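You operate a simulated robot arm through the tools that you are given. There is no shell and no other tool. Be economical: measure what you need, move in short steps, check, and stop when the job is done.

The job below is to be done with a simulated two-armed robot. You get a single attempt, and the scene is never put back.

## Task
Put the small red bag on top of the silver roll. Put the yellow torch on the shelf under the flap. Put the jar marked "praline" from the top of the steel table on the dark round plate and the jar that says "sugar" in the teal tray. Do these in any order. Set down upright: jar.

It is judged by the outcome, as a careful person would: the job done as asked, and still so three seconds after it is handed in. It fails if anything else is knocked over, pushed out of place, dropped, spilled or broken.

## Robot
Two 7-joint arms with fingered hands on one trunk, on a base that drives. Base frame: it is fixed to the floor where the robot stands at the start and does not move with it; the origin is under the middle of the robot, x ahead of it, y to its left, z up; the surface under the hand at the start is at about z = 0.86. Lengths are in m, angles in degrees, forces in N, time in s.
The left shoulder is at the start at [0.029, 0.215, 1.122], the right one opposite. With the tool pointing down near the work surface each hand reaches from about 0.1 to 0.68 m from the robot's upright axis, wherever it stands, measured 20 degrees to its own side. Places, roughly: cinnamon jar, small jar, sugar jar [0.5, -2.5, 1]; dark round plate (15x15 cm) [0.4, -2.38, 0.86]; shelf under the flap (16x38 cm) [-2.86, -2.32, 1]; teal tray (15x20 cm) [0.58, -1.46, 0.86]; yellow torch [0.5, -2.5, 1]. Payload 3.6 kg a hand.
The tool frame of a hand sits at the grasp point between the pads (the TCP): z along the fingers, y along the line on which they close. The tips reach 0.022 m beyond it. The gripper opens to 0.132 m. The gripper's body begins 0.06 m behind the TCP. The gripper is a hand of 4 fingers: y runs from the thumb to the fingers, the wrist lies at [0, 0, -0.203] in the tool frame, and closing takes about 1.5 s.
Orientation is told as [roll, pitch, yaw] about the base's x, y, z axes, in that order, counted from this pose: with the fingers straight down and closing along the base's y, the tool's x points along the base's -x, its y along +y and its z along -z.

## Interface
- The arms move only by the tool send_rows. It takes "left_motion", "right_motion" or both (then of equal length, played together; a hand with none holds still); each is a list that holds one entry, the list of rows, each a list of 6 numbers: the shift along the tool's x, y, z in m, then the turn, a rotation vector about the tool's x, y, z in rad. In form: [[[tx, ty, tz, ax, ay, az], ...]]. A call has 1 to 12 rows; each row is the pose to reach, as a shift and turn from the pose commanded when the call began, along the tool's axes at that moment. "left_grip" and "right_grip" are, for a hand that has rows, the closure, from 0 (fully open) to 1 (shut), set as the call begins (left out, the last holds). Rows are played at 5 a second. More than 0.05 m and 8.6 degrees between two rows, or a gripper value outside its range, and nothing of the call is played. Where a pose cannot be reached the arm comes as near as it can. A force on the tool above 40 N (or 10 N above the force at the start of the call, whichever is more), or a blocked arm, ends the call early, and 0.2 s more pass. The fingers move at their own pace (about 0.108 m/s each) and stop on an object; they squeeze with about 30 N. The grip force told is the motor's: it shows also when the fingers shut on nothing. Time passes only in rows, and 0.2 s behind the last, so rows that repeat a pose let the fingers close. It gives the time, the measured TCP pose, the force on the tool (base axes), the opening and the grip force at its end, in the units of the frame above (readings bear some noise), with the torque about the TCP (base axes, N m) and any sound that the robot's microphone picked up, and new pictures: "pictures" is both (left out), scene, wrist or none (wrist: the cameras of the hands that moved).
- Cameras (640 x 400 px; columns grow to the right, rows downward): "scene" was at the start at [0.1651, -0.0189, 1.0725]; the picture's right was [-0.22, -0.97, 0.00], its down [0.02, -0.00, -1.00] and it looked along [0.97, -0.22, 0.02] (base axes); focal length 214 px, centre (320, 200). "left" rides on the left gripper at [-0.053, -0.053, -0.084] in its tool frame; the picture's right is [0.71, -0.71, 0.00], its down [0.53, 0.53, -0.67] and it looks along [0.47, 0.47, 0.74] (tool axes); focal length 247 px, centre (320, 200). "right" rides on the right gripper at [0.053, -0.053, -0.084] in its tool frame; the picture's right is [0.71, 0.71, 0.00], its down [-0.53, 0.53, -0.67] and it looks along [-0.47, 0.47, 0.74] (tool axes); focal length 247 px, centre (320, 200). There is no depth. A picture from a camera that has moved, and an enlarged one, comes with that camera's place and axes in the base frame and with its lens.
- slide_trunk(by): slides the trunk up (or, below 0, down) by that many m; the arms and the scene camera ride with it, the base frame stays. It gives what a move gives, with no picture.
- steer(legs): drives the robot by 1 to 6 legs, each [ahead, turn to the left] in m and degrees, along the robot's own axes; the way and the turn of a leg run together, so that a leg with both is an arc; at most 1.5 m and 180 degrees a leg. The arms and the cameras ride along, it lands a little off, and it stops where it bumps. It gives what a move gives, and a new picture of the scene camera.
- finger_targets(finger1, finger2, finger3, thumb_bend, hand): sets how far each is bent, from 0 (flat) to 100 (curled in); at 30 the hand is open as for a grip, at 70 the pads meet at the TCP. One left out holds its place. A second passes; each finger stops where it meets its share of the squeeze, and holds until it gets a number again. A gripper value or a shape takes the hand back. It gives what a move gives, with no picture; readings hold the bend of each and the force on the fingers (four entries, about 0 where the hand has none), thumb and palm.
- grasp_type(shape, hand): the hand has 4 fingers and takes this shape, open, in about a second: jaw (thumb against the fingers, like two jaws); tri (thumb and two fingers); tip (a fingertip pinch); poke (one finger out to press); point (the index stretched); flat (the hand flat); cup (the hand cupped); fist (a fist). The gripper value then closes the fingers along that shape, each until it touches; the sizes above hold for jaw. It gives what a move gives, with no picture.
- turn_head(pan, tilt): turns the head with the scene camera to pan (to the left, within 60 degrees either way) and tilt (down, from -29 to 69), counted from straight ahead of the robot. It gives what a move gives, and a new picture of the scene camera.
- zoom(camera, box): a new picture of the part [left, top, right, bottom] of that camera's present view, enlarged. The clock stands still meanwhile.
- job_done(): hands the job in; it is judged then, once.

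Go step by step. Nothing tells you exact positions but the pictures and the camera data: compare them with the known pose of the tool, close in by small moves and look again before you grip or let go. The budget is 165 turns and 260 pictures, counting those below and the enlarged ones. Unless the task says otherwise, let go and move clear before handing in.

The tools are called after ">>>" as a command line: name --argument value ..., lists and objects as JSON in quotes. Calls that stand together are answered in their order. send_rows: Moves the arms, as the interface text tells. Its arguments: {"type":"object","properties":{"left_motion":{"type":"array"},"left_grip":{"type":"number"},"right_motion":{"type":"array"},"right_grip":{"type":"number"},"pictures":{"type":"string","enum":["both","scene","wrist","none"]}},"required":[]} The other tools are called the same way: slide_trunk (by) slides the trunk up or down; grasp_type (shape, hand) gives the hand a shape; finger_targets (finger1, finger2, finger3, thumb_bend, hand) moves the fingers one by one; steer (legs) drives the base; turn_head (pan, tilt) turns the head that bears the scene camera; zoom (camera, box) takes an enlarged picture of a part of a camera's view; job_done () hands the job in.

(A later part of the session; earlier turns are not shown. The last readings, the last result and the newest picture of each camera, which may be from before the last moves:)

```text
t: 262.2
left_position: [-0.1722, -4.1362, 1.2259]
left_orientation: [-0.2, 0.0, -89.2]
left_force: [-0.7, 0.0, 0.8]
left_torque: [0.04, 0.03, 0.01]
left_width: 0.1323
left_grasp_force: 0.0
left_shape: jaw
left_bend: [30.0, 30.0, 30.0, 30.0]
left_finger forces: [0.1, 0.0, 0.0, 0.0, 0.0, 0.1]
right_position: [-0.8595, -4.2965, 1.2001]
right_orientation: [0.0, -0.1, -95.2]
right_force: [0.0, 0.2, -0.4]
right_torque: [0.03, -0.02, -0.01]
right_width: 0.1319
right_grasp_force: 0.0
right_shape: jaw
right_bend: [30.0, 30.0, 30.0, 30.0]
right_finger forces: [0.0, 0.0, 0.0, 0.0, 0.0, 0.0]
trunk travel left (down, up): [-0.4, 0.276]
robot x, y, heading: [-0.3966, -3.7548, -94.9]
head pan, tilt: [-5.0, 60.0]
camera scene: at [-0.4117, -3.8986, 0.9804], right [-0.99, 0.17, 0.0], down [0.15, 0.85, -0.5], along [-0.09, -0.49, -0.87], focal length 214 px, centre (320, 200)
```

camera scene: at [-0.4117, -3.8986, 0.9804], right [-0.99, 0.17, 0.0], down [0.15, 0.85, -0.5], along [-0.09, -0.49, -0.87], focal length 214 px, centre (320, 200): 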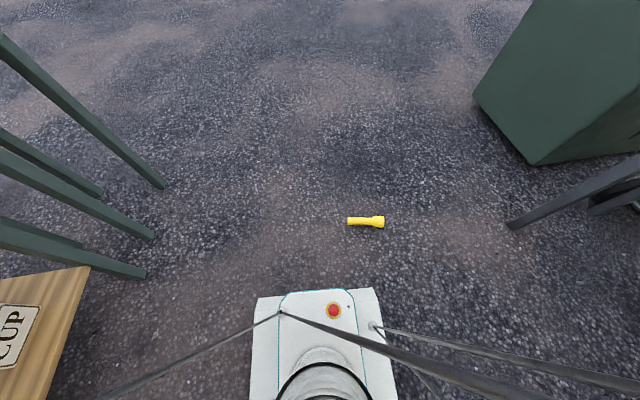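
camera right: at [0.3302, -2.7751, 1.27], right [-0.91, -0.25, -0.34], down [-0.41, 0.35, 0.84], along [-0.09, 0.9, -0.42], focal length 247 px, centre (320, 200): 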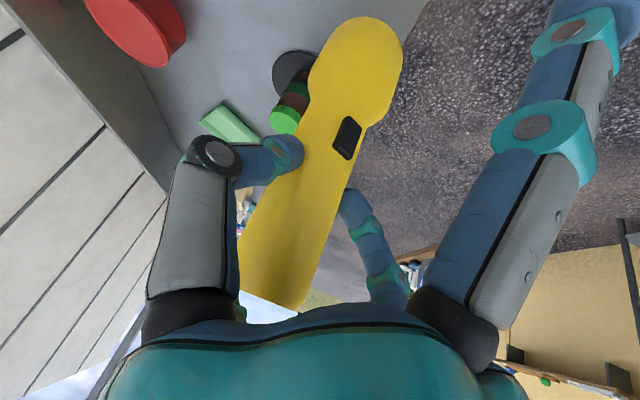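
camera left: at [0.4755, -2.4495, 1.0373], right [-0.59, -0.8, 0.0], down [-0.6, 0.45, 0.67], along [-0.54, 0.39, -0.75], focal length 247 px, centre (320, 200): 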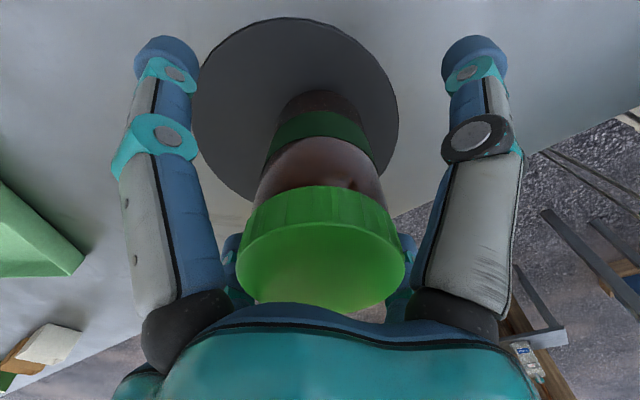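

The torch is at fwd 0.55 m. To reach the floor I need it closer, so I'll drive forward 0.15 m and lower the trunk fully.

>>> steer --legs '[[0.15, 0]]'

>>> slide_trunk --by -0.39

>>> turn_head --pan -20 --tilt 65

```text
t: 263.6
left_position: [-0.1856, -4.2857, 1.2261]
left_orientation: [-0.2, 0.0, -89.4]
left_force: [-0.6, -0.7, 0.3]
left_torque: [0.03, -0.01, 0.0]
left_width: 0.132
left_grasp_force: 0.1
left_shape: jaw
left_bend: [30.0, 30.0, 30.0, 30.0]
left_finger forces: [0.1, 0.0, 0.0, 0.0, 0.0, 0.1]
right_position: [-0.8728, -4.4429, 1.1996]
right_orientation: [0.0, 0.1, -95.4]
right_force: [1.3, 0.2, -0.2]
right_torque: [0.0, 0.01, 0.0]
right_width: 0.1315
right_grasp_force: 0.1
right_shape: jaw
right_bend: [30.0, 30.0, 30.0, 30.0]
right_finger forces: [0.0, 0.0, 0.0, 0.1, 0.0, 0.1]
trunk travel left (down, up): [-0.4, 0.276]
robot x, y, heading: [-0.4039, -3.906, -95.1]
head pan, tilt: [-5.0, 60.0]
camera scene: at [-0.4245, -4.0473, 0.9802], right [-0.98, 0.17, 0.0], down [0.15, 0.85, -0.5], along [-0.09, -0.49, -0.87], focal length 214 px, centre (320, 200)
```

scene: 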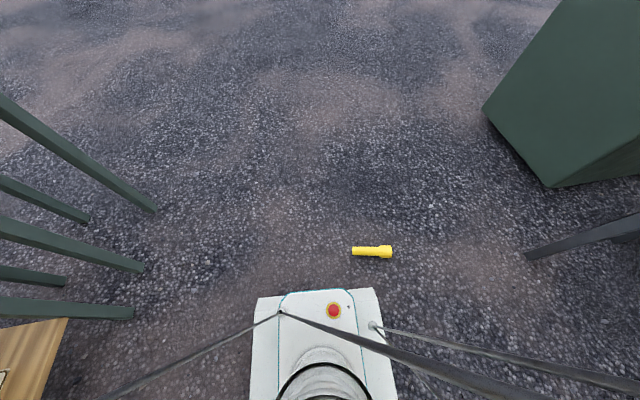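

```text
t: 267.3
left_position: [-0.185, -4.2825, 0.8362]
left_orientation: [-0.3, -0.1, -89.3]
left_force: [0.3, 0.7, -0.5]
left_torque: [0.0, 0.01, -0.04]
left_width: 0.1318
left_grasp_force: 0.0
left_shape: jaw
left_bend: [30.0, 30.0, 30.0, 30.0]
left_finger forces: [0.1, 0.1, 0.0, 0.0, 0.0, 0.0]
right_position: [-0.873, -4.4403, 0.8126]
right_orientation: [0.1, -0.2, -95.4]
right_force: [-0.4, -0.3, -0.7]
right_torque: [0.0, -0.04, -0.02]
right_width: 0.132
right_grasp_force: 0.0
right_shape: jaw
right_bend: [30.0, 30.0, 30.0, 30.0]
right_finger forces: [0.1, 0.0, 0.1, 0.0, 0.0, 0.1]
trunk travel left (down, up): [-0.01, 0.666]
robot x, y, heading: [-0.4096, -3.902, -95.0]
head pan, tilt: [-5.0, 60.0]
```

```text
t: 268.1
left_position: [-0.1862, -4.283, 0.8363]
left_orientation: [-0.3, -0.2, -89.3]
left_force: [-0.4, -0.2, 0.3]
left_torque: [-0.02, -0.01, 0.03]
left_width: 0.1318
left_grasp_force: 0.0
left_shape: jaw
left_bend: [30.0, 30.0, 30.0, 30.0]
left_finger forces: [0.0, 0.0, 0.1, 0.0, 0.0, 0.1]
right_position: [-0.8736, -4.4402, 0.8107]
right_orientation: [0.1, -0.1, -95.4]
right_force: [-0.6, 0.8, -0.1]
right_torque: [-0.02, -0.04, 0.0]
right_width: 0.1319
right_grasp_force: 0.1
right_shape: jaw
right_bend: [30.0, 30.0, 30.0, 30.0]
right_finger forces: [0.0, 0.1, 0.1, 0.0, 0.0, 0.0]
trunk travel left (down, up): [-0.01, 0.666]
robot x, y, heading: [-0.4095, -3.9037, -95.0]
head pan, tilt: [-20.0, 65.0]
camera scene: at [-0.4389, -4.0412, 0.5727], right [-0.91, 0.42, 0.0], down [0.38, 0.82, -0.42], along [-0.18, -0.38, -0.91], focal length 214 px, centre (320, 200)
```

scene: 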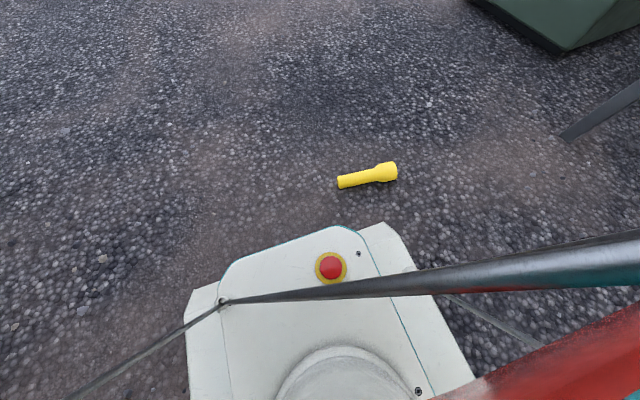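

The torch lies at about [-0.689, -4.284] (grip point), with axis angle 169°. I'll bring the right hand above it, yawed 39° so the digits straddle it.

>>> send_rows --right_motion '[[[0.0173, 0.017, 0.025, 0, 0, -0.068], [0.0345, 0.0339, 0.05, 0, 0, -0.136], [0.0518, 0.0509, 0.075, 0, 0, -0.204], [0.0691, 0.0678, 0.1, 0, 0, -0.272], [0.0864, 0.0848, 0.125, 0, 0, -0.341], [0.1036, 0.1017, 0.15, 0, 0, -0.409], [0.1209, 0.1187, 0.175, 0, 0, -0.477], [0.1382, 0.1356, 0.2, 0, 0, -0.545], [0.1554, 0.1526, 0.225, 0, 0, -0.613], [0.1727, 0.1695, 0.25, 0, 0, -0.681], [0.1727, 0.1695, 0.29, 0, 0, -0.681], [0.1727, 0.1695, 0.33, 0, 0, -0.681]]]'

```text
t: 270.7
left_position: [-0.1854, -4.2836, 0.8371]
left_orientation: [-0.4, 0.0, -89.4]
left_force: [0.4, 0.7, 0.5]
left_torque: [0.01, -0.01, 0.0]
left_width: 0.1321
left_grasp_force: 0.1
left_shape: jaw
left_bend: [30.0, 30.0, 30.0, 30.0]
left_finger forces: [0.0, 0.0, 0.0, 0.0, 0.0, 0.0]
right_position: [-0.6876, -4.2846, 0.482]
right_orientation: [0.1, -0.2, -56.4]
right_force: [-0.9, 0.1, 0.2]
right_torque: [-0.04, 0.03, -0.06]
right_width: 0.1319
right_grasp_force: 0.1
right_shape: jaw
right_bend: [30.0, 30.0, 30.0, 30.0]
right_finger forces: [0.0, 0.0, 0.0, 0.0, 0.1, 0.0]
trunk travel left (down, up): [-0.01, 0.666]
robot x, y, heading: [-0.4063, -3.9047, -94.9]
head pan, tilt: [-20.0, 65.0]
camera scene: at [-0.4389, -4.0411, 0.5726], right [-0.91, 0.42, 0.0], down [0.38, 0.82, -0.42], along [-0.18, -0.38, -0.91], focal length 214 px, centre (320, 200)
camera right: at [-0.7625, -4.2705, 0.5667], right [0.2, 0.98, 0.0], down [0.73, -0.14, 0.67], along [0.66, -0.13, -0.74], focal length 247 px, centre (320, 200)
```

scene: 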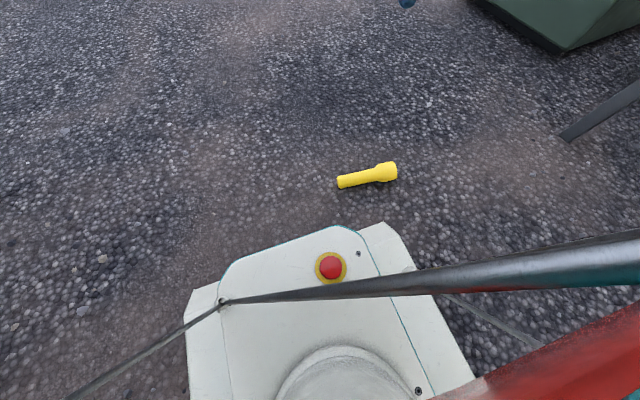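
right: 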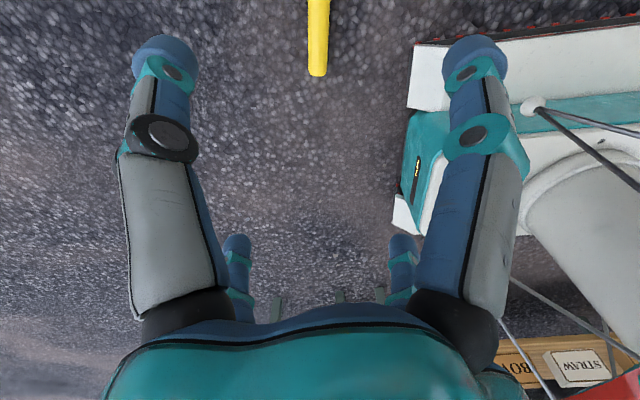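

Good alignment. I'll descend to just above the floor, around the torch handle.

>>> send_rows --right_motion '[[[-0.001, -0.001, 0.04, 0, 0, 0], [-0.002, -0.002, 0.08, 0, 0, 0], [-0.004, -0.003, 0.12, 0, 0, 0], [-0.004, -0.003, 0.16, 0, 0, 0], [-0.004, -0.003, 0.2, 0, 0, 0], [-0.004, -0.003, 0.24, 0, 0, 0], [-0.004, -0.003, 0.28, 0, 0, 0], [-0.004, -0.003, 0.31, 0, 0, 0], [-0.004, -0.003, 0.33, 0, 0, 0], [-0.004, -0.003, 0.35, 0, 0, 0], [-0.004, -0.003, 0.36, 0, 0, 0], [-0.004, -0.003, 0.36, 0, 0, 0]]]'

```text
t: 273.3
left_position: [-0.185, -4.2826, 0.8364]
left_orientation: [-0.3, -0.1, -89.3]
left_force: [-0.3, 0.6, -0.6]
left_torque: [-0.04, 0.0, -0.04]
left_width: 0.1322
left_grasp_force: 0.0
left_shape: jaw
left_bend: [30.0, 30.0, 30.0, 30.0]
left_finger forces: [0.1, 0.0, 0.0, 0.1, 0.0, 0.0]
right_position: [-0.6871, -4.2913, 0.1204]
right_orientation: [0.0, -0.2, -56.4]
right_force: [0.4, 0.5, 0.3]
right_torque: [-0.02, -0.04, -0.01]
right_width: 0.1319
right_grasp_force: 0.1
right_shape: jaw
right_bend: [30.0, 30.0, 30.0, 30.0]
right_finger forces: [0.0, 0.1, 0.0, 0.1, 0.0, 0.0]
trunk travel left (down, up): [-0.01, 0.666]
robot x, y, heading: [-0.4057, -3.9064, -95.1]
head pan, tilt: [-20.0, 65.0]
camera scene: at [-0.439, -4.0411, 0.5727], right [-0.91, 0.42, 0.0], down [0.38, 0.82, -0.42], along [-0.18, -0.38, -0.91], focal length 214 px, centre (320, 200)
camera right: at [-0.762, -4.2776, 0.2058], right [0.2, 0.98, 0.0], down [0.73, -0.14, 0.67], along [0.66, -0.13, -0.74], focal length 247 px, centre (320, 200)
```

scene: 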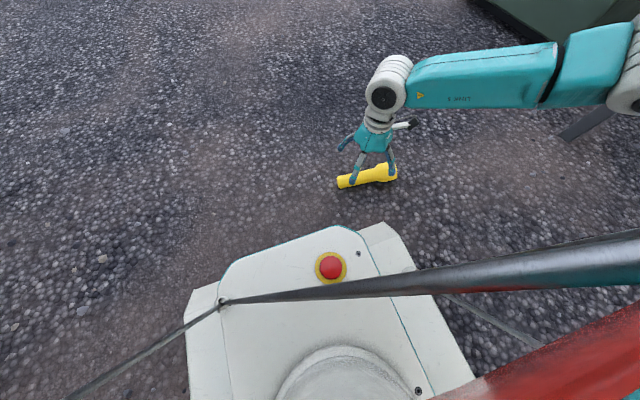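
right: 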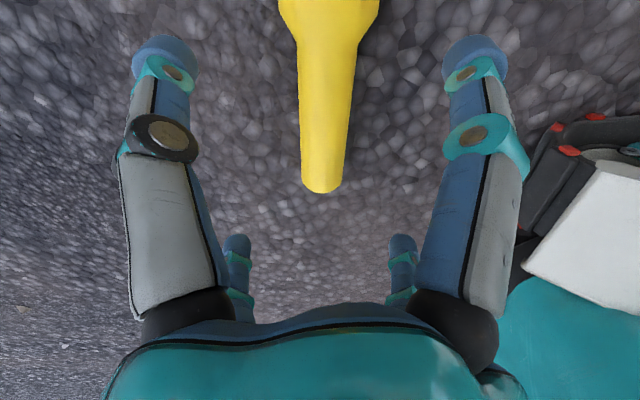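

Perfectly straddled. I'll go down to z≈0.033 and then grip.

>>> send_rows --right_motion '[[[0, 0, 0.03, 0, 0, 0], [0, 0, 0.06, 0, 0, 0], [0, 0, 0.075, 0, 0, 0], [0, 0, 0.085, 0, 0, 0], [0, 0, 0.087, 0, 0, 0], [0, 0, 0.087, 0, 0, 0]]]' --pictures "none"

>>> send_rows --right_motion '[[[0, 0, 0, 0, 0, 0], [0, 0, 0, 0, 0, 0], [0, 0, 0, 0, 0, 0], [0, 0, 0, 0, 0, 0], [0, 0, 0, 0, 0, 0], [0, 0, 0, 0, 0, 0], [0, 0, 0, 0, 0, 0], [0, 0, 0, 0, 0, 0], [0, 0, 0, 0, 0, 0]]]' --right_grip 1 --pictures "wrist"

```text
t: 274.7
left_position: [-0.1849, -4.2841, 0.8359]
left_orientation: [-0.3, -0.1, -89.3]
left_force: [-0.4, -0.5, 0.6]
left_torque: [-0.01, 0.0, 0.01]
left_width: 0.132
left_grasp_force: 0.1
left_shape: jaw
left_bend: [30.0, 30.0, 30.0, 30.0]
left_finger forces: [0.0, 0.0, 0.0, 0.0, 0.0, 0.2]
right_position: [-0.6868, -4.2918, 0.0337]
right_orientation: [0.1, -0.1, -56.3]
right_force: [-0.3, -0.4, -0.6]
right_torque: [-0.03, 0.01, 0.03]
right_width: 0.1319
right_grasp_force: 0.1
right_shape: jaw
right_bend: [30.0, 30.0, 30.0, 30.0]
right_finger forces: [0.0, 0.1, 0.0, 0.0, 0.0, 0.0]
trunk travel left (down, up): [-0.01, 0.666]
robot x, y, heading: [-0.4034, -3.9015, -95.0]
head pan, tilt: [-20.0, 65.0]
```

```text
t: 276.7
left_position: [-0.1837, -4.2826, 0.8355]
left_orientation: [-0.2, -0.1, -89.2]
left_force: [0.0, 0.1, -0.4]
left_torque: [-0.02, -0.01, 0.03]
left_width: 0.1324
left_grasp_force: 0.1
left_shape: jaw
left_bend: [30.0, 30.0, 30.0, 30.0]
left_finger forces: [0.1, 0.1, 0.1, 0.1, 0.1, 0.0]
right_position: [-0.6867, -4.292, 0.0342]
right_orientation: [0.0, 0.0, -56.4]
right_force: [0.1, 0.1, -2.0]
right_torque: [-0.04, -0.08, 0.01]
right_width: 0.0464
right_grasp_force: 30.0
right_shape: jaw
right_bend: [43.0, 44.0, 80.0, 70.0]
right_finger forces: [27.9, 29.8, 28.1, 0.0, 29.4, 0.0]
trunk travel left (down, up): [-0.01, 0.666]
robot x, y, heading: [-0.4057, -3.9041, -95.3]
head pan, tilt: [-20.0, 65.0]
camera right: at [-0.7627, -4.2781, 0.1194], right [0.2, 0.98, 0.0], down [0.73, -0.15, 0.67], along [0.66, -0.13, -0.74], focal length 247 px, centre (320, 200)
```

right: 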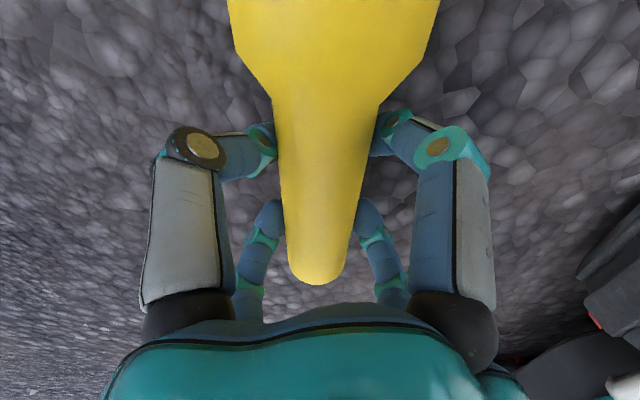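

Excellent grip: all four digits at about 29 N. I'll lift it and raise the trunk.

>>> send_rows --right_motion '[[[0, 0, -0.03, 0, 0, 0], [0, 0, -0.07, 0, 0, 0], [0, 0, -0.11, 0, 0, 0], [0, 0, -0.15, 0, 0, 0], [0, 0, -0.19, 0, 0, 0], [0, 0, -0.23, 0, 0, 0], [0, 0, -0.27, 0, 0, 0], [0, 0, -0.31, 0, 0, 0], [0, 0, -0.35, 0, 0, 0], [0, 0, -0.39, 0, 0, 0], [0, 0, -0.43, 0, 0, 0], [0, 0, -0.46, 0, 0, 0]]]' --pictures "none"

>>> slide_trunk --by 0.39

>>> turn_head --pan -15 --tilt 20

```text
t: 279.3
left_position: [-0.1854, -4.2832, 0.8372]
left_orientation: [-0.2, -0.1, -89.3]
left_force: [0.6, -0.2, 0.3]
left_torque: [0.02, 0.0, -0.02]
left_width: 0.1319
left_grasp_force: 0.1
left_shape: jaw
left_bend: [30.0, 30.0, 30.0, 30.0]
left_finger forces: [0.0, 0.1, 0.1, 0.0, 0.0, 0.1]
right_position: [-0.6906, -4.2894, 0.4963]
right_orientation: [0.0, -0.1, -56.5]
right_force: [1.0, 0.5, -2.2]
right_torque: [-0.02, -0.07, 0.0]
right_width: 0.0456
right_grasp_force: 29.8
right_shape: jaw
right_bend: [43.0, 79.0, 80.0, 69.0]
right_finger forces: [30.6, 31.2, 28.8, 0.0, 31.1, 0.0]
trunk travel left (down, up): [-0.01, 0.666]
robot x, y, heading: [-0.4045, -3.903, -95.0]
head pan, tilt: [-20.0, 65.0]
```

```text
t: 283.1
left_position: [-0.1867, -4.2841, 1.2245]
left_orientation: [-0.2, -0.1, -89.3]
left_force: [-0.1, 0.2, 0.0]
left_torque: [0.0, 0.02, 0.01]
left_width: 0.132
left_grasp_force: 0.2
left_shape: jaw
left_bend: [30.0, 30.0, 30.0, 30.0]
left_finger forces: [0.1, 0.1, 0.0, 0.0, 0.0, 0.0]
right_position: [-0.688, -4.2906, 0.8843]
right_orientation: [-0.1, 0.0, -56.4]
right_force: [-0.8, 0.1, -1.4]
right_torque: [0.0, -0.03, -0.01]
right_width: 0.0453
right_grasp_force: 30.3
right_shape: jaw
right_bend: [43.0, 79.0, 80.0, 69.0]
right_finger forces: [30.7, 31.4, 28.9, 0.0, 31.3, 0.1]
trunk travel left (down, up): [-0.4, 0.276]
robot x, y, heading: [-0.4089, -3.9058, -95.0]
head pan, tilt: [-20.0, 65.0]
```

```text
t: 284.2
left_position: [-0.1846, -4.2835, 1.2262]
left_orientation: [-0.2, -0.1, -89.2]
left_force: [-0.4, 0.0, 0.9]
left_torque: [-0.05, -0.01, -0.04]
left_width: 0.132
left_grasp_force: 0.0
left_shape: jaw
left_bend: [30.0, 30.0, 30.0, 30.0]
left_finger forces: [0.0, 0.0, 0.1, 0.0, 0.1, 0.1]
right_position: [-0.6891, -4.2912, 0.8829]
right_orientation: [0.0, -0.1, -56.6]
right_force: [0.0, -0.6, -1.8]
right_torque: [0.02, -0.08, 0.02]
right_width: 0.0454
right_grasp_force: 30.6
right_shape: jaw
right_bend: [43.0, 79.0, 80.0, 69.0]
right_finger forces: [30.8, 31.4, 28.9, 0.0, 31.1, 0.0]
trunk travel left (down, up): [-0.4, 0.276]
robot x, y, heading: [-0.4069, -3.9042, -95.2]
head pan, tilt: [-15.0, 20.0]
camera scene: at [-0.4447, -4.0675, 1.0385], right [-0.94, 0.34, 0.0], down [0.12, 0.32, -0.94], along [-0.32, -0.88, -0.34], focal length 214 px, centre (320, 200)
```

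scene: 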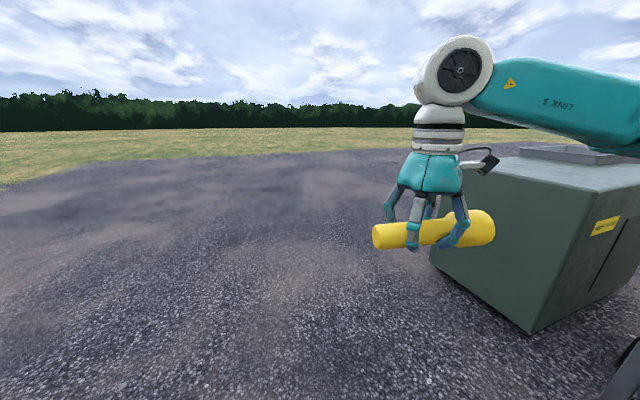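

The torch is held level and firm. I'll drive south past the bin, then turn west.

>>> steer --legs '[[1.5, 0], [0.45, 0]]'

>>> steer --legs '[[0, -45]]'

>>> steer --legs '[[0, -40]]'

```text
t: 293.9
left_position: [-0.3866, -6.2211, 1.2258]
left_orientation: [-0.2, 0.1, -90.5]
left_force: [0.2, 0.3, -0.5]
left_torque: [-0.01, 0.01, 0.0]
left_width: 0.132
left_grasp_force: 0.1
left_shape: jaw
left_bend: [30.0, 30.0, 30.0, 30.0]
left_finger forces: [0.1, 0.1, 0.0, 0.0, 0.0, 0.0]
right_position: [-0.8903, -6.2167, 0.8836]
right_orientation: [0.0, -0.1, -57.5]
right_force: [-0.6, 0.2, -2.7]
right_torque: [-0.03, -0.04, -0.03]
right_width: 0.0452
right_grasp_force: 30.0
right_shape: jaw
right_bend: [80.0, 79.0, 80.0, 69.0]
right_finger forces: [31.0, 31.7, 29.1, 0.0, 31.5, 0.0]
trunk travel left (down, up): [-0.4, 0.276]
robot x, y, heading: [-0.6017, -5.8345, -96.0]
head pan, tilt: [-15.0, 20.0]
camera scene: at [-0.6419, -5.9991, 1.0385], right [-0.93, 0.36, 0.0], down [0.12, 0.32, -0.94], along [-0.34, -0.88, -0.34], focal length 214 px, centre (320, 200)
```

scene: 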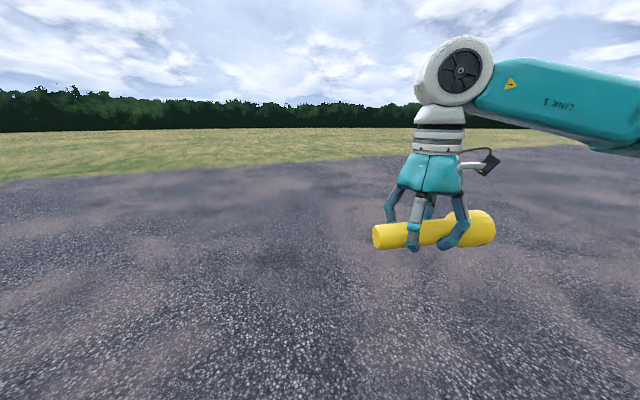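

```text
t: 296.4
left_position: [-0.7223, -6.2579, 1.2267]
left_orientation: [-0.2, -0.1, -135.5]
left_force: [0.3, -0.7, -0.4]
left_torque: [-0.02, 0.0, 0.02]
left_width: 0.1324
left_grasp_force: 0.0
left_shape: jaw
left_bend: [30.0, 30.0, 30.0, 30.0]
left_finger forces: [0.0, 0.0, 0.0, 0.0, 0.0, 0.0]
right_position: [-1.0759, -5.9006, 0.8849]
right_orientation: [0.0, -0.2, -102.5]
right_force: [0.7, -0.3, -1.4]
right_torque: [-0.05, -0.03, 0.01]
right_width: 0.0448
right_grasp_force: 29.8
right_shape: jaw
right_bend: [80.0, 80.0, 80.0, 68.0]
right_finger forces: [30.6, 31.6, 28.9, 0.0, 31.3, 0.0]
trunk travel left (down, up): [-0.4, 0.276]
robot x, y, heading: [-0.582, -5.8604, -140.9]
head pan, tilt: [-15.0, 20.0]
camera scene: at [-0.7242, -5.9489, 1.0385], right [-0.41, 0.91, 0.0], down [0.31, 0.14, -0.94], along [-0.86, -0.38, -0.34], focal length 214 px, centre (320, 200)
```

scene: 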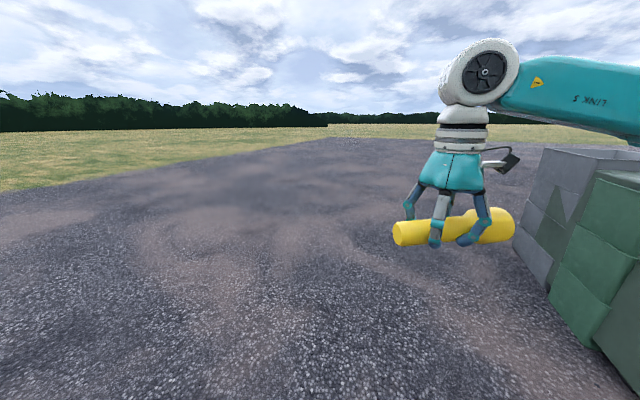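

```text
t: 298.7
left_position: [-0.9447, -6.0713, 1.2271]
left_orientation: [-0.2, -0.1, -176.1]
left_force: [-0.2, 0.1, 0.3]
left_torque: [0.01, -0.02, 0.06]
left_width: 0.1318
left_grasp_force: 0.0
left_shape: jaw
left_bend: [30.0, 30.0, 30.0, 30.0]
left_finger forces: [0.0, 0.0, 0.0, 0.0, 0.0, 0.0]
right_position: [-0.9807, -5.5694, 0.8858]
right_orientation: [0.0, 0.0, -143.0]
right_force: [-0.1, 0.3, -2.4]
right_torque: [-0.02, -0.04, -0.01]
right_width: 0.0445
right_grasp_force: 30.0
right_shape: jaw
right_bend: [80.0, 80.0, 80.0, 68.0]
right_finger forces: [30.4, 31.3, 28.9, 0.0, 31.3, 0.1]
trunk travel left (down, up): [-0.4, 0.276]
robot x, y, heading: [-0.5788, -5.8961, 178.9]
head pan, tilt: [-15.0, 20.0]
camera scene: at [-0.7473, -5.8685, 1.0384], right [0.28, 0.96, 0.0], down [0.33, -0.09, -0.94], along [-0.9, 0.26, -0.34], focal length 214 px, centre (320, 200)
```

scene: 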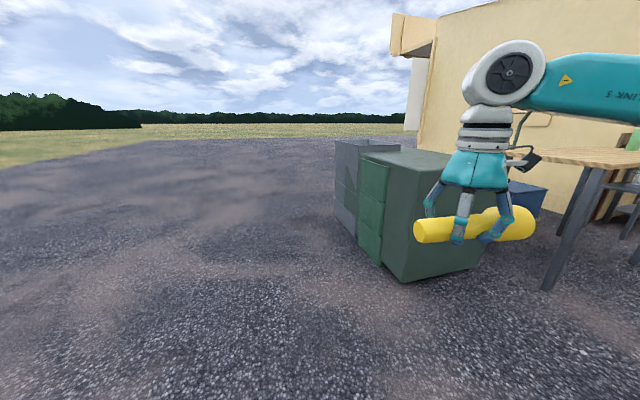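

The way west is clear. I'll drive along it with a slight offset from the bins.

>>> steer --legs '[[0, 4], [1.5, 0], [1.4, 0]]'

>>> steer --legs '[[0, -48]]'

>>> steer --legs '[[0, -46]]'

```text
t: 313.2
left_position: [-3.8239, -6.2994, 1.2275]
left_orientation: [-0.2, 0.0, -170.3]
left_force: [-0.7, -0.2, -0.1]
left_torque: [0.02, 0.02, 0.02]
left_width: 0.1321
left_grasp_force: 0.0
left_shape: jaw
left_bend: [30.0, 30.0, 30.0, 30.0]
left_finger forces: [0.0, 0.1, 0.0, 0.1, 0.0, 0.0]
right_position: [-3.91, -5.8041, 0.8864]
right_orientation: [0.0, -0.1, -137.3]
right_force: [0.4, 1.6, -1.3]
right_torque: [-0.08, 0.04, 0.0]
right_width: 0.0445
right_grasp_force: 30.3
right_shape: jaw
right_bend: [80.0, 80.0, 80.0, 67.0]
right_finger forces: [27.4, 31.2, 29.0, 0.0, 29.8, 0.0]
trunk travel left (down, up): [-0.4, 0.276]
robot x, y, heading: [-3.4838, -6.0937, -175.2]
head pan, tilt: [-15.0, 20.0]
camera scene: at [-3.6478, -6.0792, 1.0386], right [0.18, 0.98, 0.0], down [0.34, -0.06, -0.94], along [-0.92, 0.17, -0.34], focal length 214 px, centre (320, 200)
```

scene: 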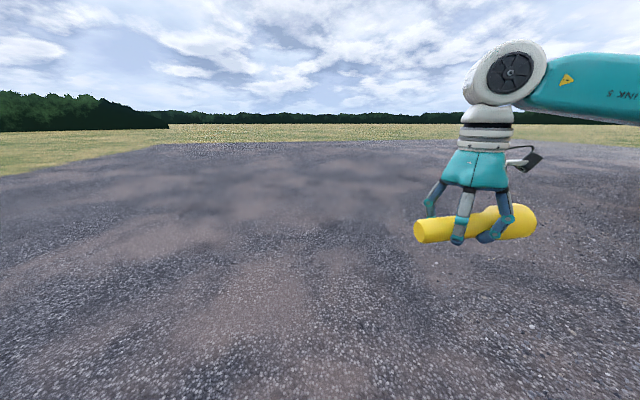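

```text
t: 315.9
left_position: [-3.8654, -5.9742, 1.2278]
left_orientation: [-0.2, -0.1, 141.8]
left_force: [-0.6, -0.1, 0.3]
left_torque: [-0.05, 0.02, -0.03]
left_width: 0.1321
left_grasp_force: 0.1
left_shape: jaw
left_bend: [30.0, 30.0, 30.0, 30.0]
left_finger forces: [0.0, 0.0, 0.1, 0.1, 0.0, 0.1]
right_position: [-3.554, -5.5795, 0.886]
right_orientation: [-0.1, -0.1, 174.6]
right_force: [-0.6, 0.7, -2.7]
right_torque: [-0.05, 0.04, 0.0]
right_width: 0.0445
right_grasp_force: 29.7
right_shape: jaw
right_bend: [80.0, 80.0, 80.0, 67.0]
right_finger forces: [26.6, 30.6, 28.4, 0.1, 29.6, 0.0]
trunk travel left (down, up): [-0.4, 0.276]
robot x, y, heading: [-3.5038, -6.1198, 137.1]
head pan, tilt: [-15.0, 20.0]
camera scene: at [-3.6091, -5.9839, 1.0386], right [0.85, 0.53, 0.0], down [0.18, -0.29, -0.94], along [-0.5, 0.8, -0.34], focal length 214 px, centre (320, 200)
```

scene: 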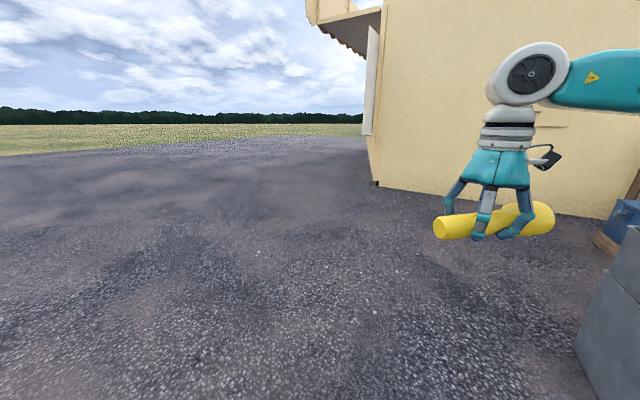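

```text
t: 318.4
left_position: [-3.652, -5.7571, 1.2275]
left_orientation: [-0.2, -0.2, 95.5]
left_force: [0.5, -0.9, -0.6]
left_torque: [0.02, 0.01, 0.01]
left_width: 0.1319
left_grasp_force: 0.1
left_shape: jaw
left_bend: [30.0, 30.0, 30.0, 30.0]
left_finger forces: [0.1, 0.0, 0.0, 0.0, 0.0, 0.1]
right_position: [-3.1503, -5.706, 0.8863]
right_orientation: [0.1, -0.1, 128.5]
right_force: [-0.5, -0.2, -1.7]
right_torque: [-0.02, 0.04, 0.02]
right_width: 0.0435
right_grasp_force: 30.0
right_shape: jaw
right_bend: [80.0, 80.0, 80.0, 67.0]
right_finger forces: [26.6, 30.3, 28.1, 0.0, 29.0, 0.0]
trunk travel left (down, up): [-0.4, 0.276]
robot x, y, heading: [-3.5399, -6.1155, 91.0]
head pan, tilt: [-15.0, 20.0]
camera scene: at [-3.5201, -5.9469, 1.0384], right [0.97, -0.24, 0.0], down [-0.08, -0.33, -0.94], along [0.23, 0.91, -0.34], focal length 214 px, centre (320, 200)
```

scene: 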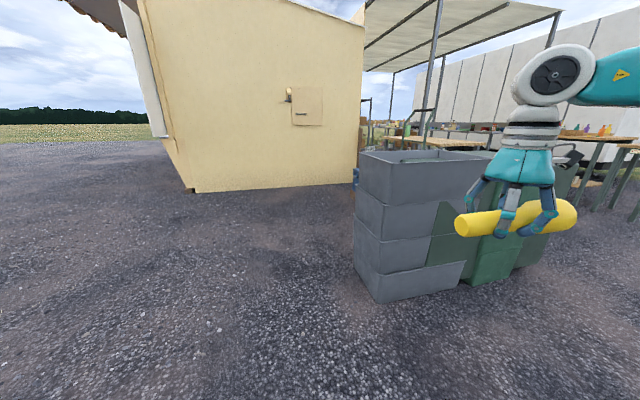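

I now face the hut's south wall and see a hatch panel. I'll zoom in.

>>> zoom --camera "scene" --box '[270, 75, 340, 140]'

```text
6.15 times, centred on (305, 108) of scene
camera zoom: at [-3.5201, -5.9469, 1.0384], right [0.97, -0.24, 0.0], down [-0.08, -0.33, -0.94], along [0.23, 0.91, -0.34], focal length 1320 px, centre (412, 769)
```

zoom: 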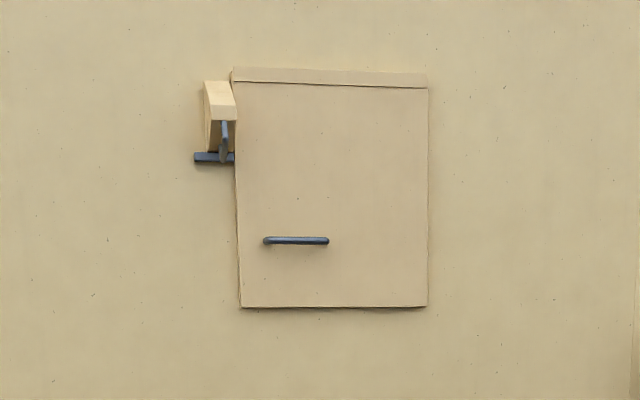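

The flap is a closed, top-hinged panel (z 1.0–1.55, x -3.08 to -2.59) with a handle bar, and the shelf is behind it. I'll drive closer and look at the details.

>>> steer --legs '[[1.5, 0], [0.5, 0], [0, -32], [0.85, 0], [0, 30]]'

>>> turn_head --pan 8 --tilt -8

```text
t: 335.5
left_position: [-3.2583, -3.0318, 1.2274]
left_orientation: [-0.1, -0.1, 93.6]
left_force: [-0.1, 0.2, -0.1]
left_torque: [-0.01, 0.03, 0.06]
left_width: 0.1321
left_grasp_force: 0.1
left_shape: jaw
left_bend: [30.0, 30.0, 30.0, 30.0]
left_finger forces: [0.0, 0.0, 0.0, 0.1, 0.1, 0.0]
right_position: [-2.7558, -2.9997, 0.8864]
right_orientation: [-0.1, -0.1, 126.5]
right_force: [0.3, -0.7, -1.8]
right_torque: [-0.02, 0.05, 0.01]
right_width: 0.0433
right_grasp_force: 30.1
right_shape: jaw
right_bend: [80.0, 80.0, 80.0, 66.0]
right_finger forces: [26.2, 30.2, 27.6, 0.1, 28.5, 0.0]
trunk travel left (down, up): [-0.4, 0.276]
robot x, y, heading: [-3.1329, -3.3948, 88.9]
head pan, tilt: [-15.0, 20.0]
camera scene: at [-3.1049, -3.2265, 1.0384], right [0.96, -0.28, 0.0], down [-0.1, -0.33, -0.94], along [0.26, 0.9, -0.34], focal length 214 px, centre (320, 200)
```

scene: 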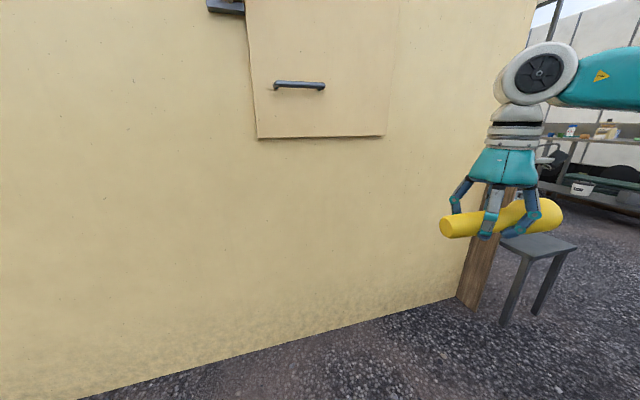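

```text
t: 336.5
left_position: [-3.2585, -3.0333, 1.2304]
left_orientation: [-0.3, -0.2, 93.5]
left_force: [0.2, 0.6, 1.0]
left_torque: [0.01, -0.01, 0.02]
left_width: 0.132
left_grasp_force: 0.0
left_shape: jaw
left_bend: [30.0, 30.0, 30.0, 30.0]
left_finger forces: [0.1, 0.0, 0.0, 0.0, 0.0, 0.1]
right_position: [-2.7559, -2.9997, 0.8878]
right_orientation: [-0.1, -0.1, 126.5]
right_force: [-1.0, -0.1, -2.1]
right_torque: [0.01, 0.03, 0.01]
right_width: 0.0431
right_grasp_force: 29.9
right_shape: jaw
right_bend: [80.0, 80.0, 80.0, 66.0]
right_finger forces: [25.8, 30.4, 28.2, 0.0, 27.3, 0.1]
trunk travel left (down, up): [-0.4, 0.276]
robot x, y, heading: [-3.1309, -3.3945, 88.8]
head pan, tilt: [8.0, -8.0]
camera scene: at [-3.1416, -3.2321, 1.0831], right [0.99, 0.12, 0.0], down [-0.02, 0.14, -0.99], along [-0.12, 0.98, 0.14], focal length 214 px, centre (320, 200)
```

scene: 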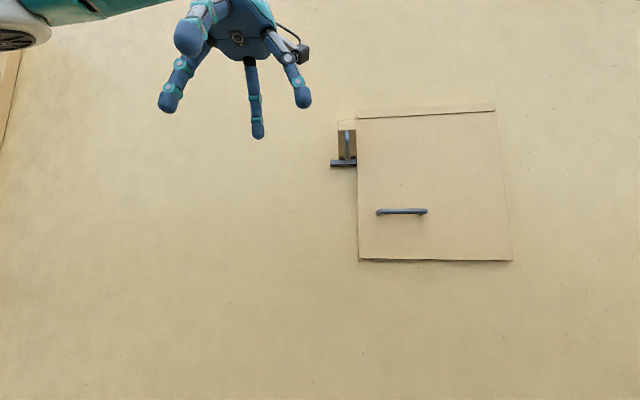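

I'll zoom on the flap with its handle and latch.

>>> zoom --camera "scene" --box '[320, 95, 440, 270]'

```text
2.29 times, centred on (380, 182) of scene
camera zoom: at [-3.1416, -3.2321, 1.0831], right [0.99, 0.12, 0.0], down [-0.02, 0.14, -0.99], along [-0.12, 0.98, 0.14], focal length 490 px, centre (183, 240)
```

zoom: 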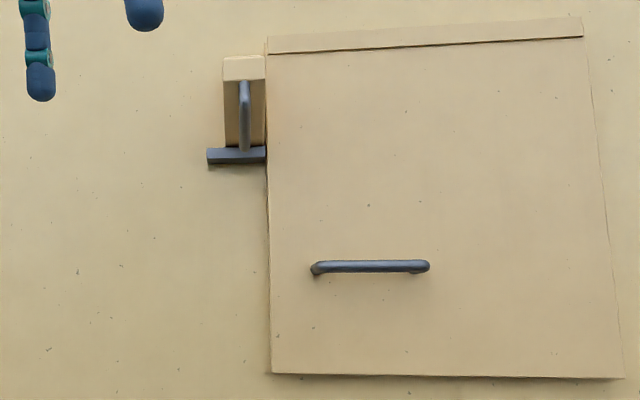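

The flap must be opened by its handle bar with the left hand while the right slips the torch in. I'll drive up to the hatch, centred at about x=-3.0.

>>> steer --legs '[[0, -17], [0.42, 0], [0, 18]]'

>>> zoom --camera "left" --box '[0, 0, 640, 400]'

```text
t: 340.0
left_position: [-3.0244, -2.6415, 1.2315]
left_orientation: [0.4, -0.6, 75.8]
left_force: [0.9, -0.1, -0.2]
left_torque: [0.01, 0.02, -0.01]
left_width: 0.132
left_grasp_force: 0.0
left_shape: jaw
left_bend: [30.0, 30.0, 30.0, 30.0]
left_finger forces: [0.0, 0.0, 0.0, 0.0, 0.0, 0.0]
right_position: [-2.5322, -2.7487, 0.8922]
right_orientation: [-0.4, -0.5, 109.6]
right_force: [-0.5, 0.3, -1.8]
right_torque: [0.03, 0.05, 0.01]
right_width: 0.0427
right_grasp_force: 30.2
right_shape: jaw
right_bend: [80.0, 80.0, 80.0, 66.0]
right_finger forces: [25.4, 29.8, 27.7, 0.1, 26.9, 0.0]
trunk travel left (down, up): [-0.4, 0.276]
robot x, y, heading: [-3.0049, -3.0101, 71.1]
head pan, tilt: [8.0, -8.0]
stopped in leg 2: the robot was blocked; the commanded pose is now the measured one
camera scene: at [-2.9653, -2.8613, 1.0845], right [0.98, -0.19, 0.0], down [0.03, 0.14, -0.99], along [0.19, 0.97, 0.15], focal length 214 px, centre (320, 200)
```

scene: 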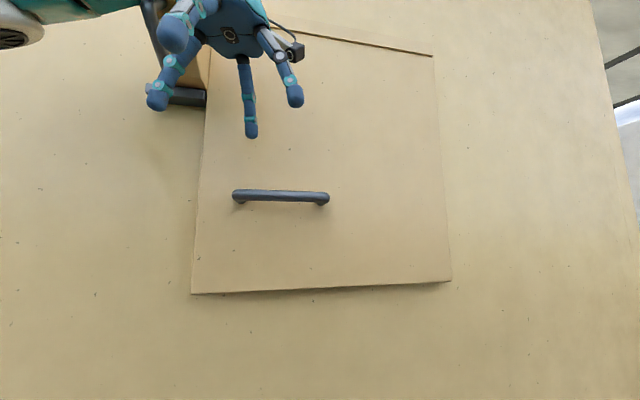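

```text
1.00 times, centred on (320, 200) of left (not enlarged: the box is as wide or as high as the picture)
camera zoom: at [-2.9585, -2.605, 1.3155], right [0.51, -0.86, -0.01], down [-0.64, -0.39, 0.67], along [-0.58, -0.33, -0.75], focal length 247 px, centre (320, 200)
```

zoom: 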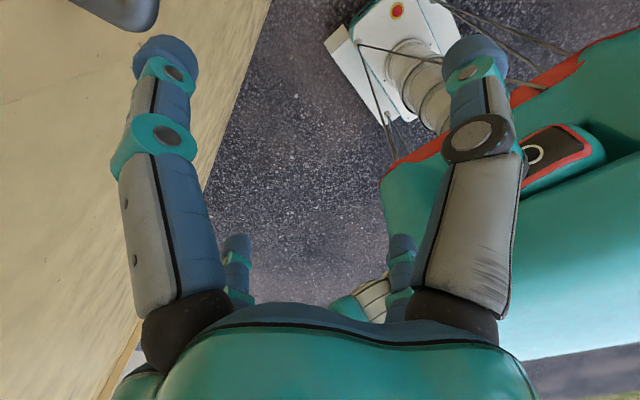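

Bar is at about x -3.03…-2.875, y≈-2.455, z≈1.15. I'll square up, and test which left finger faces the flap by pre-bending finger 3.

>>> steer --legs '[[0, 18]]'

>>> finger_targets --hand "left" --finger3 58

>>> zoom --camera "left" --box '[0, 0, 640, 400]'

```text
t: 341.4
left_position: [-3.1345, -2.6532, 1.2299]
left_orientation: [0.3, -0.1, 93.8]
left_force: [0.7, 0.2, -0.3]
left_torque: [-0.03, -0.02, 0.01]
left_width: 0.132
left_grasp_force: 0.1
left_shape: jaw
left_bend: [30.0, 30.0, 30.0, 30.0]
left_finger forces: [0.0, 0.0, 0.1, 0.0, 0.0, 0.1]
right_position: [-2.6333, -2.6101, 0.8871]
right_orientation: [0.0, -0.1, 127.4]
right_force: [0.6, 0.1, -2.2]
right_torque: [0.03, 0.05, -0.02]
right_width: 0.0428
right_grasp_force: 30.1
right_shape: jaw
right_bend: [80.0, 80.0, 80.0, 66.0]
right_finger forces: [25.0, 29.6, 27.4, 0.0, 26.6, 0.0]
trunk travel left (down, up): [-0.4, 0.276]
robot x, y, heading: [-2.9948, -3.0102, 88.8]
head pan, tilt: [8.0, -8.0]
camera scene: at [-3.0006, -2.8471, 1.0832], right [0.99, 0.12, 0.0], down [-0.02, 0.14, -0.99], along [-0.12, 0.98, 0.14], focal length 214 px, centre (320, 200)
```

scene: 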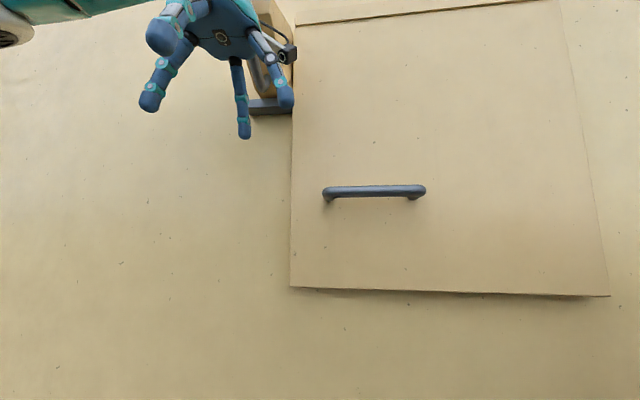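

```text
t: 342.4
left_position: [-3.1362, -2.6527, 1.2296]
left_orientation: [0.2, -0.1, 93.8]
left_force: [0.3, 0.3, 0.3]
left_torque: [0.03, -0.02, 0.0]
left_width: 0.088
left_grasp_force: 0.1
left_shape: fingers
left_bend: [30.0, 30.0, 57.0, 30.0]
left_finger forces: [0.0, 0.0, 0.0, 0.0, 0.0, 0.0]
right_position: [-2.6336, -2.6093, 0.8898]
right_orientation: [-0.2, -0.1, 127.4]
right_force: [0.0, 0.3, -2.0]
right_torque: [0.05, 0.04, -0.01]
right_width: 0.0425
right_grasp_force: 30.1
right_shape: jaw
right_bend: [80.0, 80.0, 80.0, 66.0]
right_finger forces: [25.0, 29.9, 27.5, 0.0, 26.6, 0.1]
trunk travel left (down, up): [-0.4, 0.276]
robot x, y, heading: [-2.989, -3.0113, 88.7]
head pan, tilt: [8.0, -8.0]
```

```text
1.00 times, centred on (320, 200) of left (not enlarged: the box is as wide or as high as the picture)
camera zoom: at [-3.0845, -2.5972, 1.313], right [0.75, -0.66, 0.0], down [-0.49, -0.56, 0.67], along [-0.44, -0.5, -0.74], focal length 247 px, centre (320, 200)
```

zoom: 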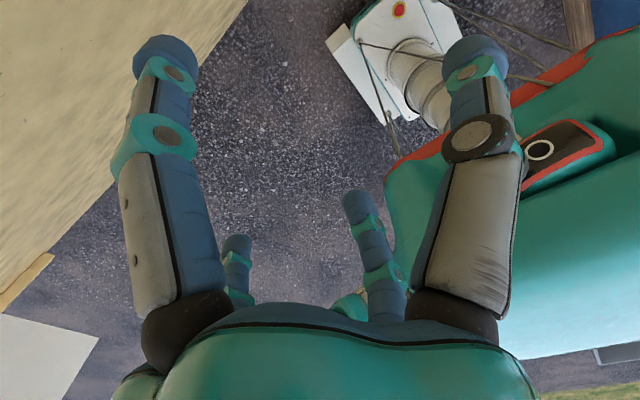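

Finger 1 is the flap-side digit on the left hand. I'll pre-bend it, open finger 3, and move the left hand to just above the bar.

>>> finger_targets --hand "left" --finger1 58 --finger2 15 --finger3 30 --thumb_bend 15

>>> send_rows --left_motion '[[[-0.01, -0.03, -0.01, 0, 0, 0.02], [-0.03, -0.06, -0.01, 0, 0, 0.04], [-0.06, -0.09, -0.01, 0, 0, 0.066], [-0.09, -0.12, -0.01, 0, 0, 0.066], [-0.125, -0.1488, -0.01, 0, 0, 0.066], [-0.16, -0.1488, -0.01, 0, 0, 0.066], [-0.175, -0.1488, -0.01, 0, 0, 0.066], [-0.175, -0.1488, -0.01, 0, 0, 0.066]]]' --pictures "both"

```text
t: 343.4
left_position: [-3.1349, -2.6525, 1.2281]
left_orientation: [0.1, -0.2, 93.7]
left_force: [0.3, -0.5, 0.4]
left_torque: [0.0, -0.01, 0.02]
left_width: 0.0777
left_grasp_force: 0.0
left_shape: fingers
left_bend: [57.0, 15.0, 30.0, 15.0]
left_finger forces: [0.0, 0.0, 0.0, 0.0, 0.0, 0.0]
right_position: [-2.6333, -2.6101, 0.8882]
right_orientation: [-0.1, -0.1, 127.5]
right_force: [0.1, 0.2, -1.8]
right_torque: [0.02, 0.06, -0.02]
right_width: 0.0426
right_grasp_force: 29.8
right_shape: jaw
right_bend: [80.0, 80.0, 80.0, 66.0]
right_finger forces: [25.0, 29.9, 27.5, 0.1, 26.7, 0.0]
trunk travel left (down, up): [-0.4, 0.276]
robot x, y, heading: [-2.9933, -3.0108, 89.0]
head pan, tilt: [8.0, -8.0]
```

```text
t: 344.7
left_position: [-2.9951, -2.5437, 1.2427]
left_orientation: [1.6, 1.2, 84.7]
left_force: [-32.8, -75.1, 2.5]
left_torque: [7.32, -3.38, -3.1]
left_width: 0.078
left_grasp_force: 0.2
left_shape: fingers
left_bend: [57.0, 15.0, 30.0, 15.0]
left_finger forces: [0.0, 0.1, 0.0, 0.1, 0.0, 0.0]
left hand out of reach, approached as far as the arm can: row 6
right_position: [-2.6374, -2.6124, 0.891]
right_orientation: [-0.3, 0.1, 127.4]
right_force: [0.5, -0.4, -1.6]
right_torque: [0.02, 0.09, 0.0]
right_width: 0.0425
right_grasp_force: 30.1
right_shape: jaw
right_bend: [80.0, 80.0, 81.0, 66.0]
right_finger forces: [25.3, 29.7, 27.4, 0.0, 26.9, 0.0]
trunk travel left (down, up): [-0.4, 0.276]
robot x, y, heading: [-2.9955, -3.0121, 89.1]
head pan, tilt: [8.0, -8.0]
stopped in row 6 (left hand): the force on the tool passed its limit at 200 N (the readings are from after the stop); the commanded pose is now the measured one
camera scene: at [-3.0059, -2.8635, 1.0856], right [0.99, 0.12, 0.01], down [-0.01, 0.15, -0.99], along [-0.12, 0.98, 0.15], focal length 214 px, centre (320, 200)
camera left: at [-2.9337, -2.4949, 1.3241], right [0.64, -0.77, -0.01], down [-0.55, -0.46, 0.69], along [-0.54, -0.44, -0.72], focal length 247 px, centre (320, 200)
```

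scene: 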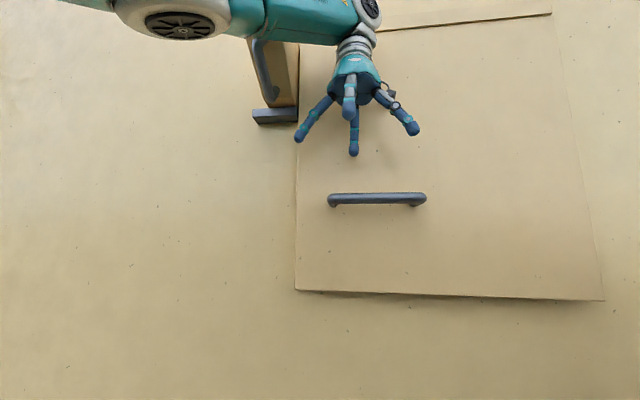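
left: 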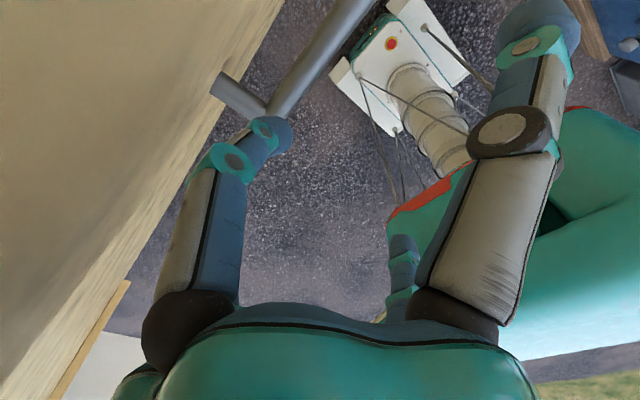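

The left forearm hit the block beside the flap. I'll back off and use a 50°-pitched left hand, which keeps the wrist away from the wall with finger 1 hooking down behind the bar.

>>> send_rows --left_motion '[[[0.03, 0, 0, 0, 0, 0], [0.07, 0, 0, 0, 0, 0], [0.11, 0, 0, 0, -0.1, 0], [0.14, 0, 0, 0, -0.24, 0], [0.15, 0, 0, 0, -0.38, 0], [0.15, 0, 0, 0, -0.52, 0], [0.15, 0, 0, 0, -0.66, 0], [0.15, 0, 0, 0, -0.8, 0], [0.15, 0, 0, 0, -0.87, 0], [0.15, 0, 0, 0, -0.87, 0]]]' --pictures "none"

>>> steer --legs '[[-0.3, 0], [0, -20], [0.3, 0], [0, 20]]'

```text
t: 346.9
left_position: [-3.0014, -2.6734, 1.2392]
left_orientation: [2.9, -48.1, 83.4]
left_force: [0.3, -0.7, -0.5]
left_torque: [0.0, 0.04, 0.0]
left_width: 0.078
left_grasp_force: 0.0
left_shape: fingers
left_bend: [57.0, 15.0, 30.0, 15.0]
left_finger forces: [0.1, 0.0, 0.0, 0.0, 0.1, 0.1]
right_position: [-2.6325, -2.6023, 0.8844]
right_orientation: [0.3, 0.3, 127.3]
right_force: [0.1, 0.1, -1.8]
right_torque: [-0.01, 0.09, 0.04]
right_width: 0.0427
right_grasp_force: 30.2
right_shape: jaw
right_bend: [80.0, 80.0, 81.0, 65.0]
right_finger forces: [24.9, 29.6, 27.3, 0.1, 26.5, 0.1]
trunk travel left (down, up): [-0.4, 0.276]
robot x, y, heading: [-2.9912, -3.0095, 89.0]
head pan, tilt: [8.0, -8.0]
```

```text
t: 352.8
left_position: [-2.8953, -2.697, 1.2397]
left_orientation: [2.9, -48.1, 82.9]
left_force: [0.0, 0.4, -0.2]
left_torque: [-0.02, -0.02, -0.02]
left_width: 0.0781
left_grasp_force: 0.0
left_shape: fingers
left_bend: [57.0, 15.0, 30.0, 15.0]
left_finger forces: [0.0, 0.0, 0.1, 0.0, 0.0, 0.1]
right_position: [-2.5269, -2.6306, 0.885]
right_orientation: [0.4, 0.4, 126.8]
right_force: [1.3, 0.2, -2.1]
right_torque: [-0.03, 0.05, -0.01]
right_width: 0.0425
right_grasp_force: 30.0
right_shape: jaw
right_bend: [81.0, 80.0, 81.0, 65.0]
right_finger forces: [23.8, 25.4, 26.2, 0.0, 26.1, 0.0]
trunk travel left (down, up): [-0.4, 0.276]
robot x, y, heading: [-2.8763, -3.0383, 88.5]
head pan, tilt: [8.0, -8.0]
camera scene: at [-2.8823, -2.8721, 1.0832], right [0.99, 0.12, 0.0], down [-0.02, 0.14, -0.99], along [-0.12, 0.98, 0.14], focal length 214 px, centre (320, 200)
```

scene: 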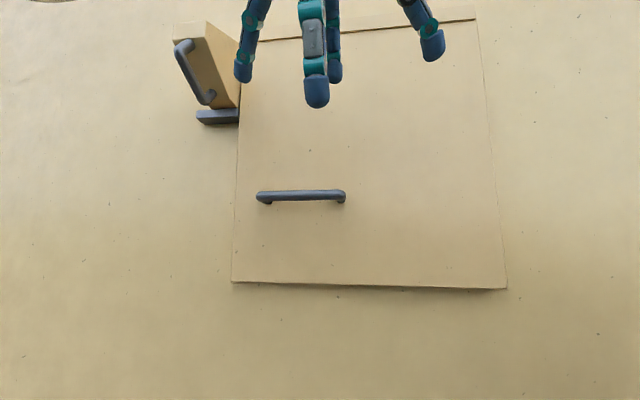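

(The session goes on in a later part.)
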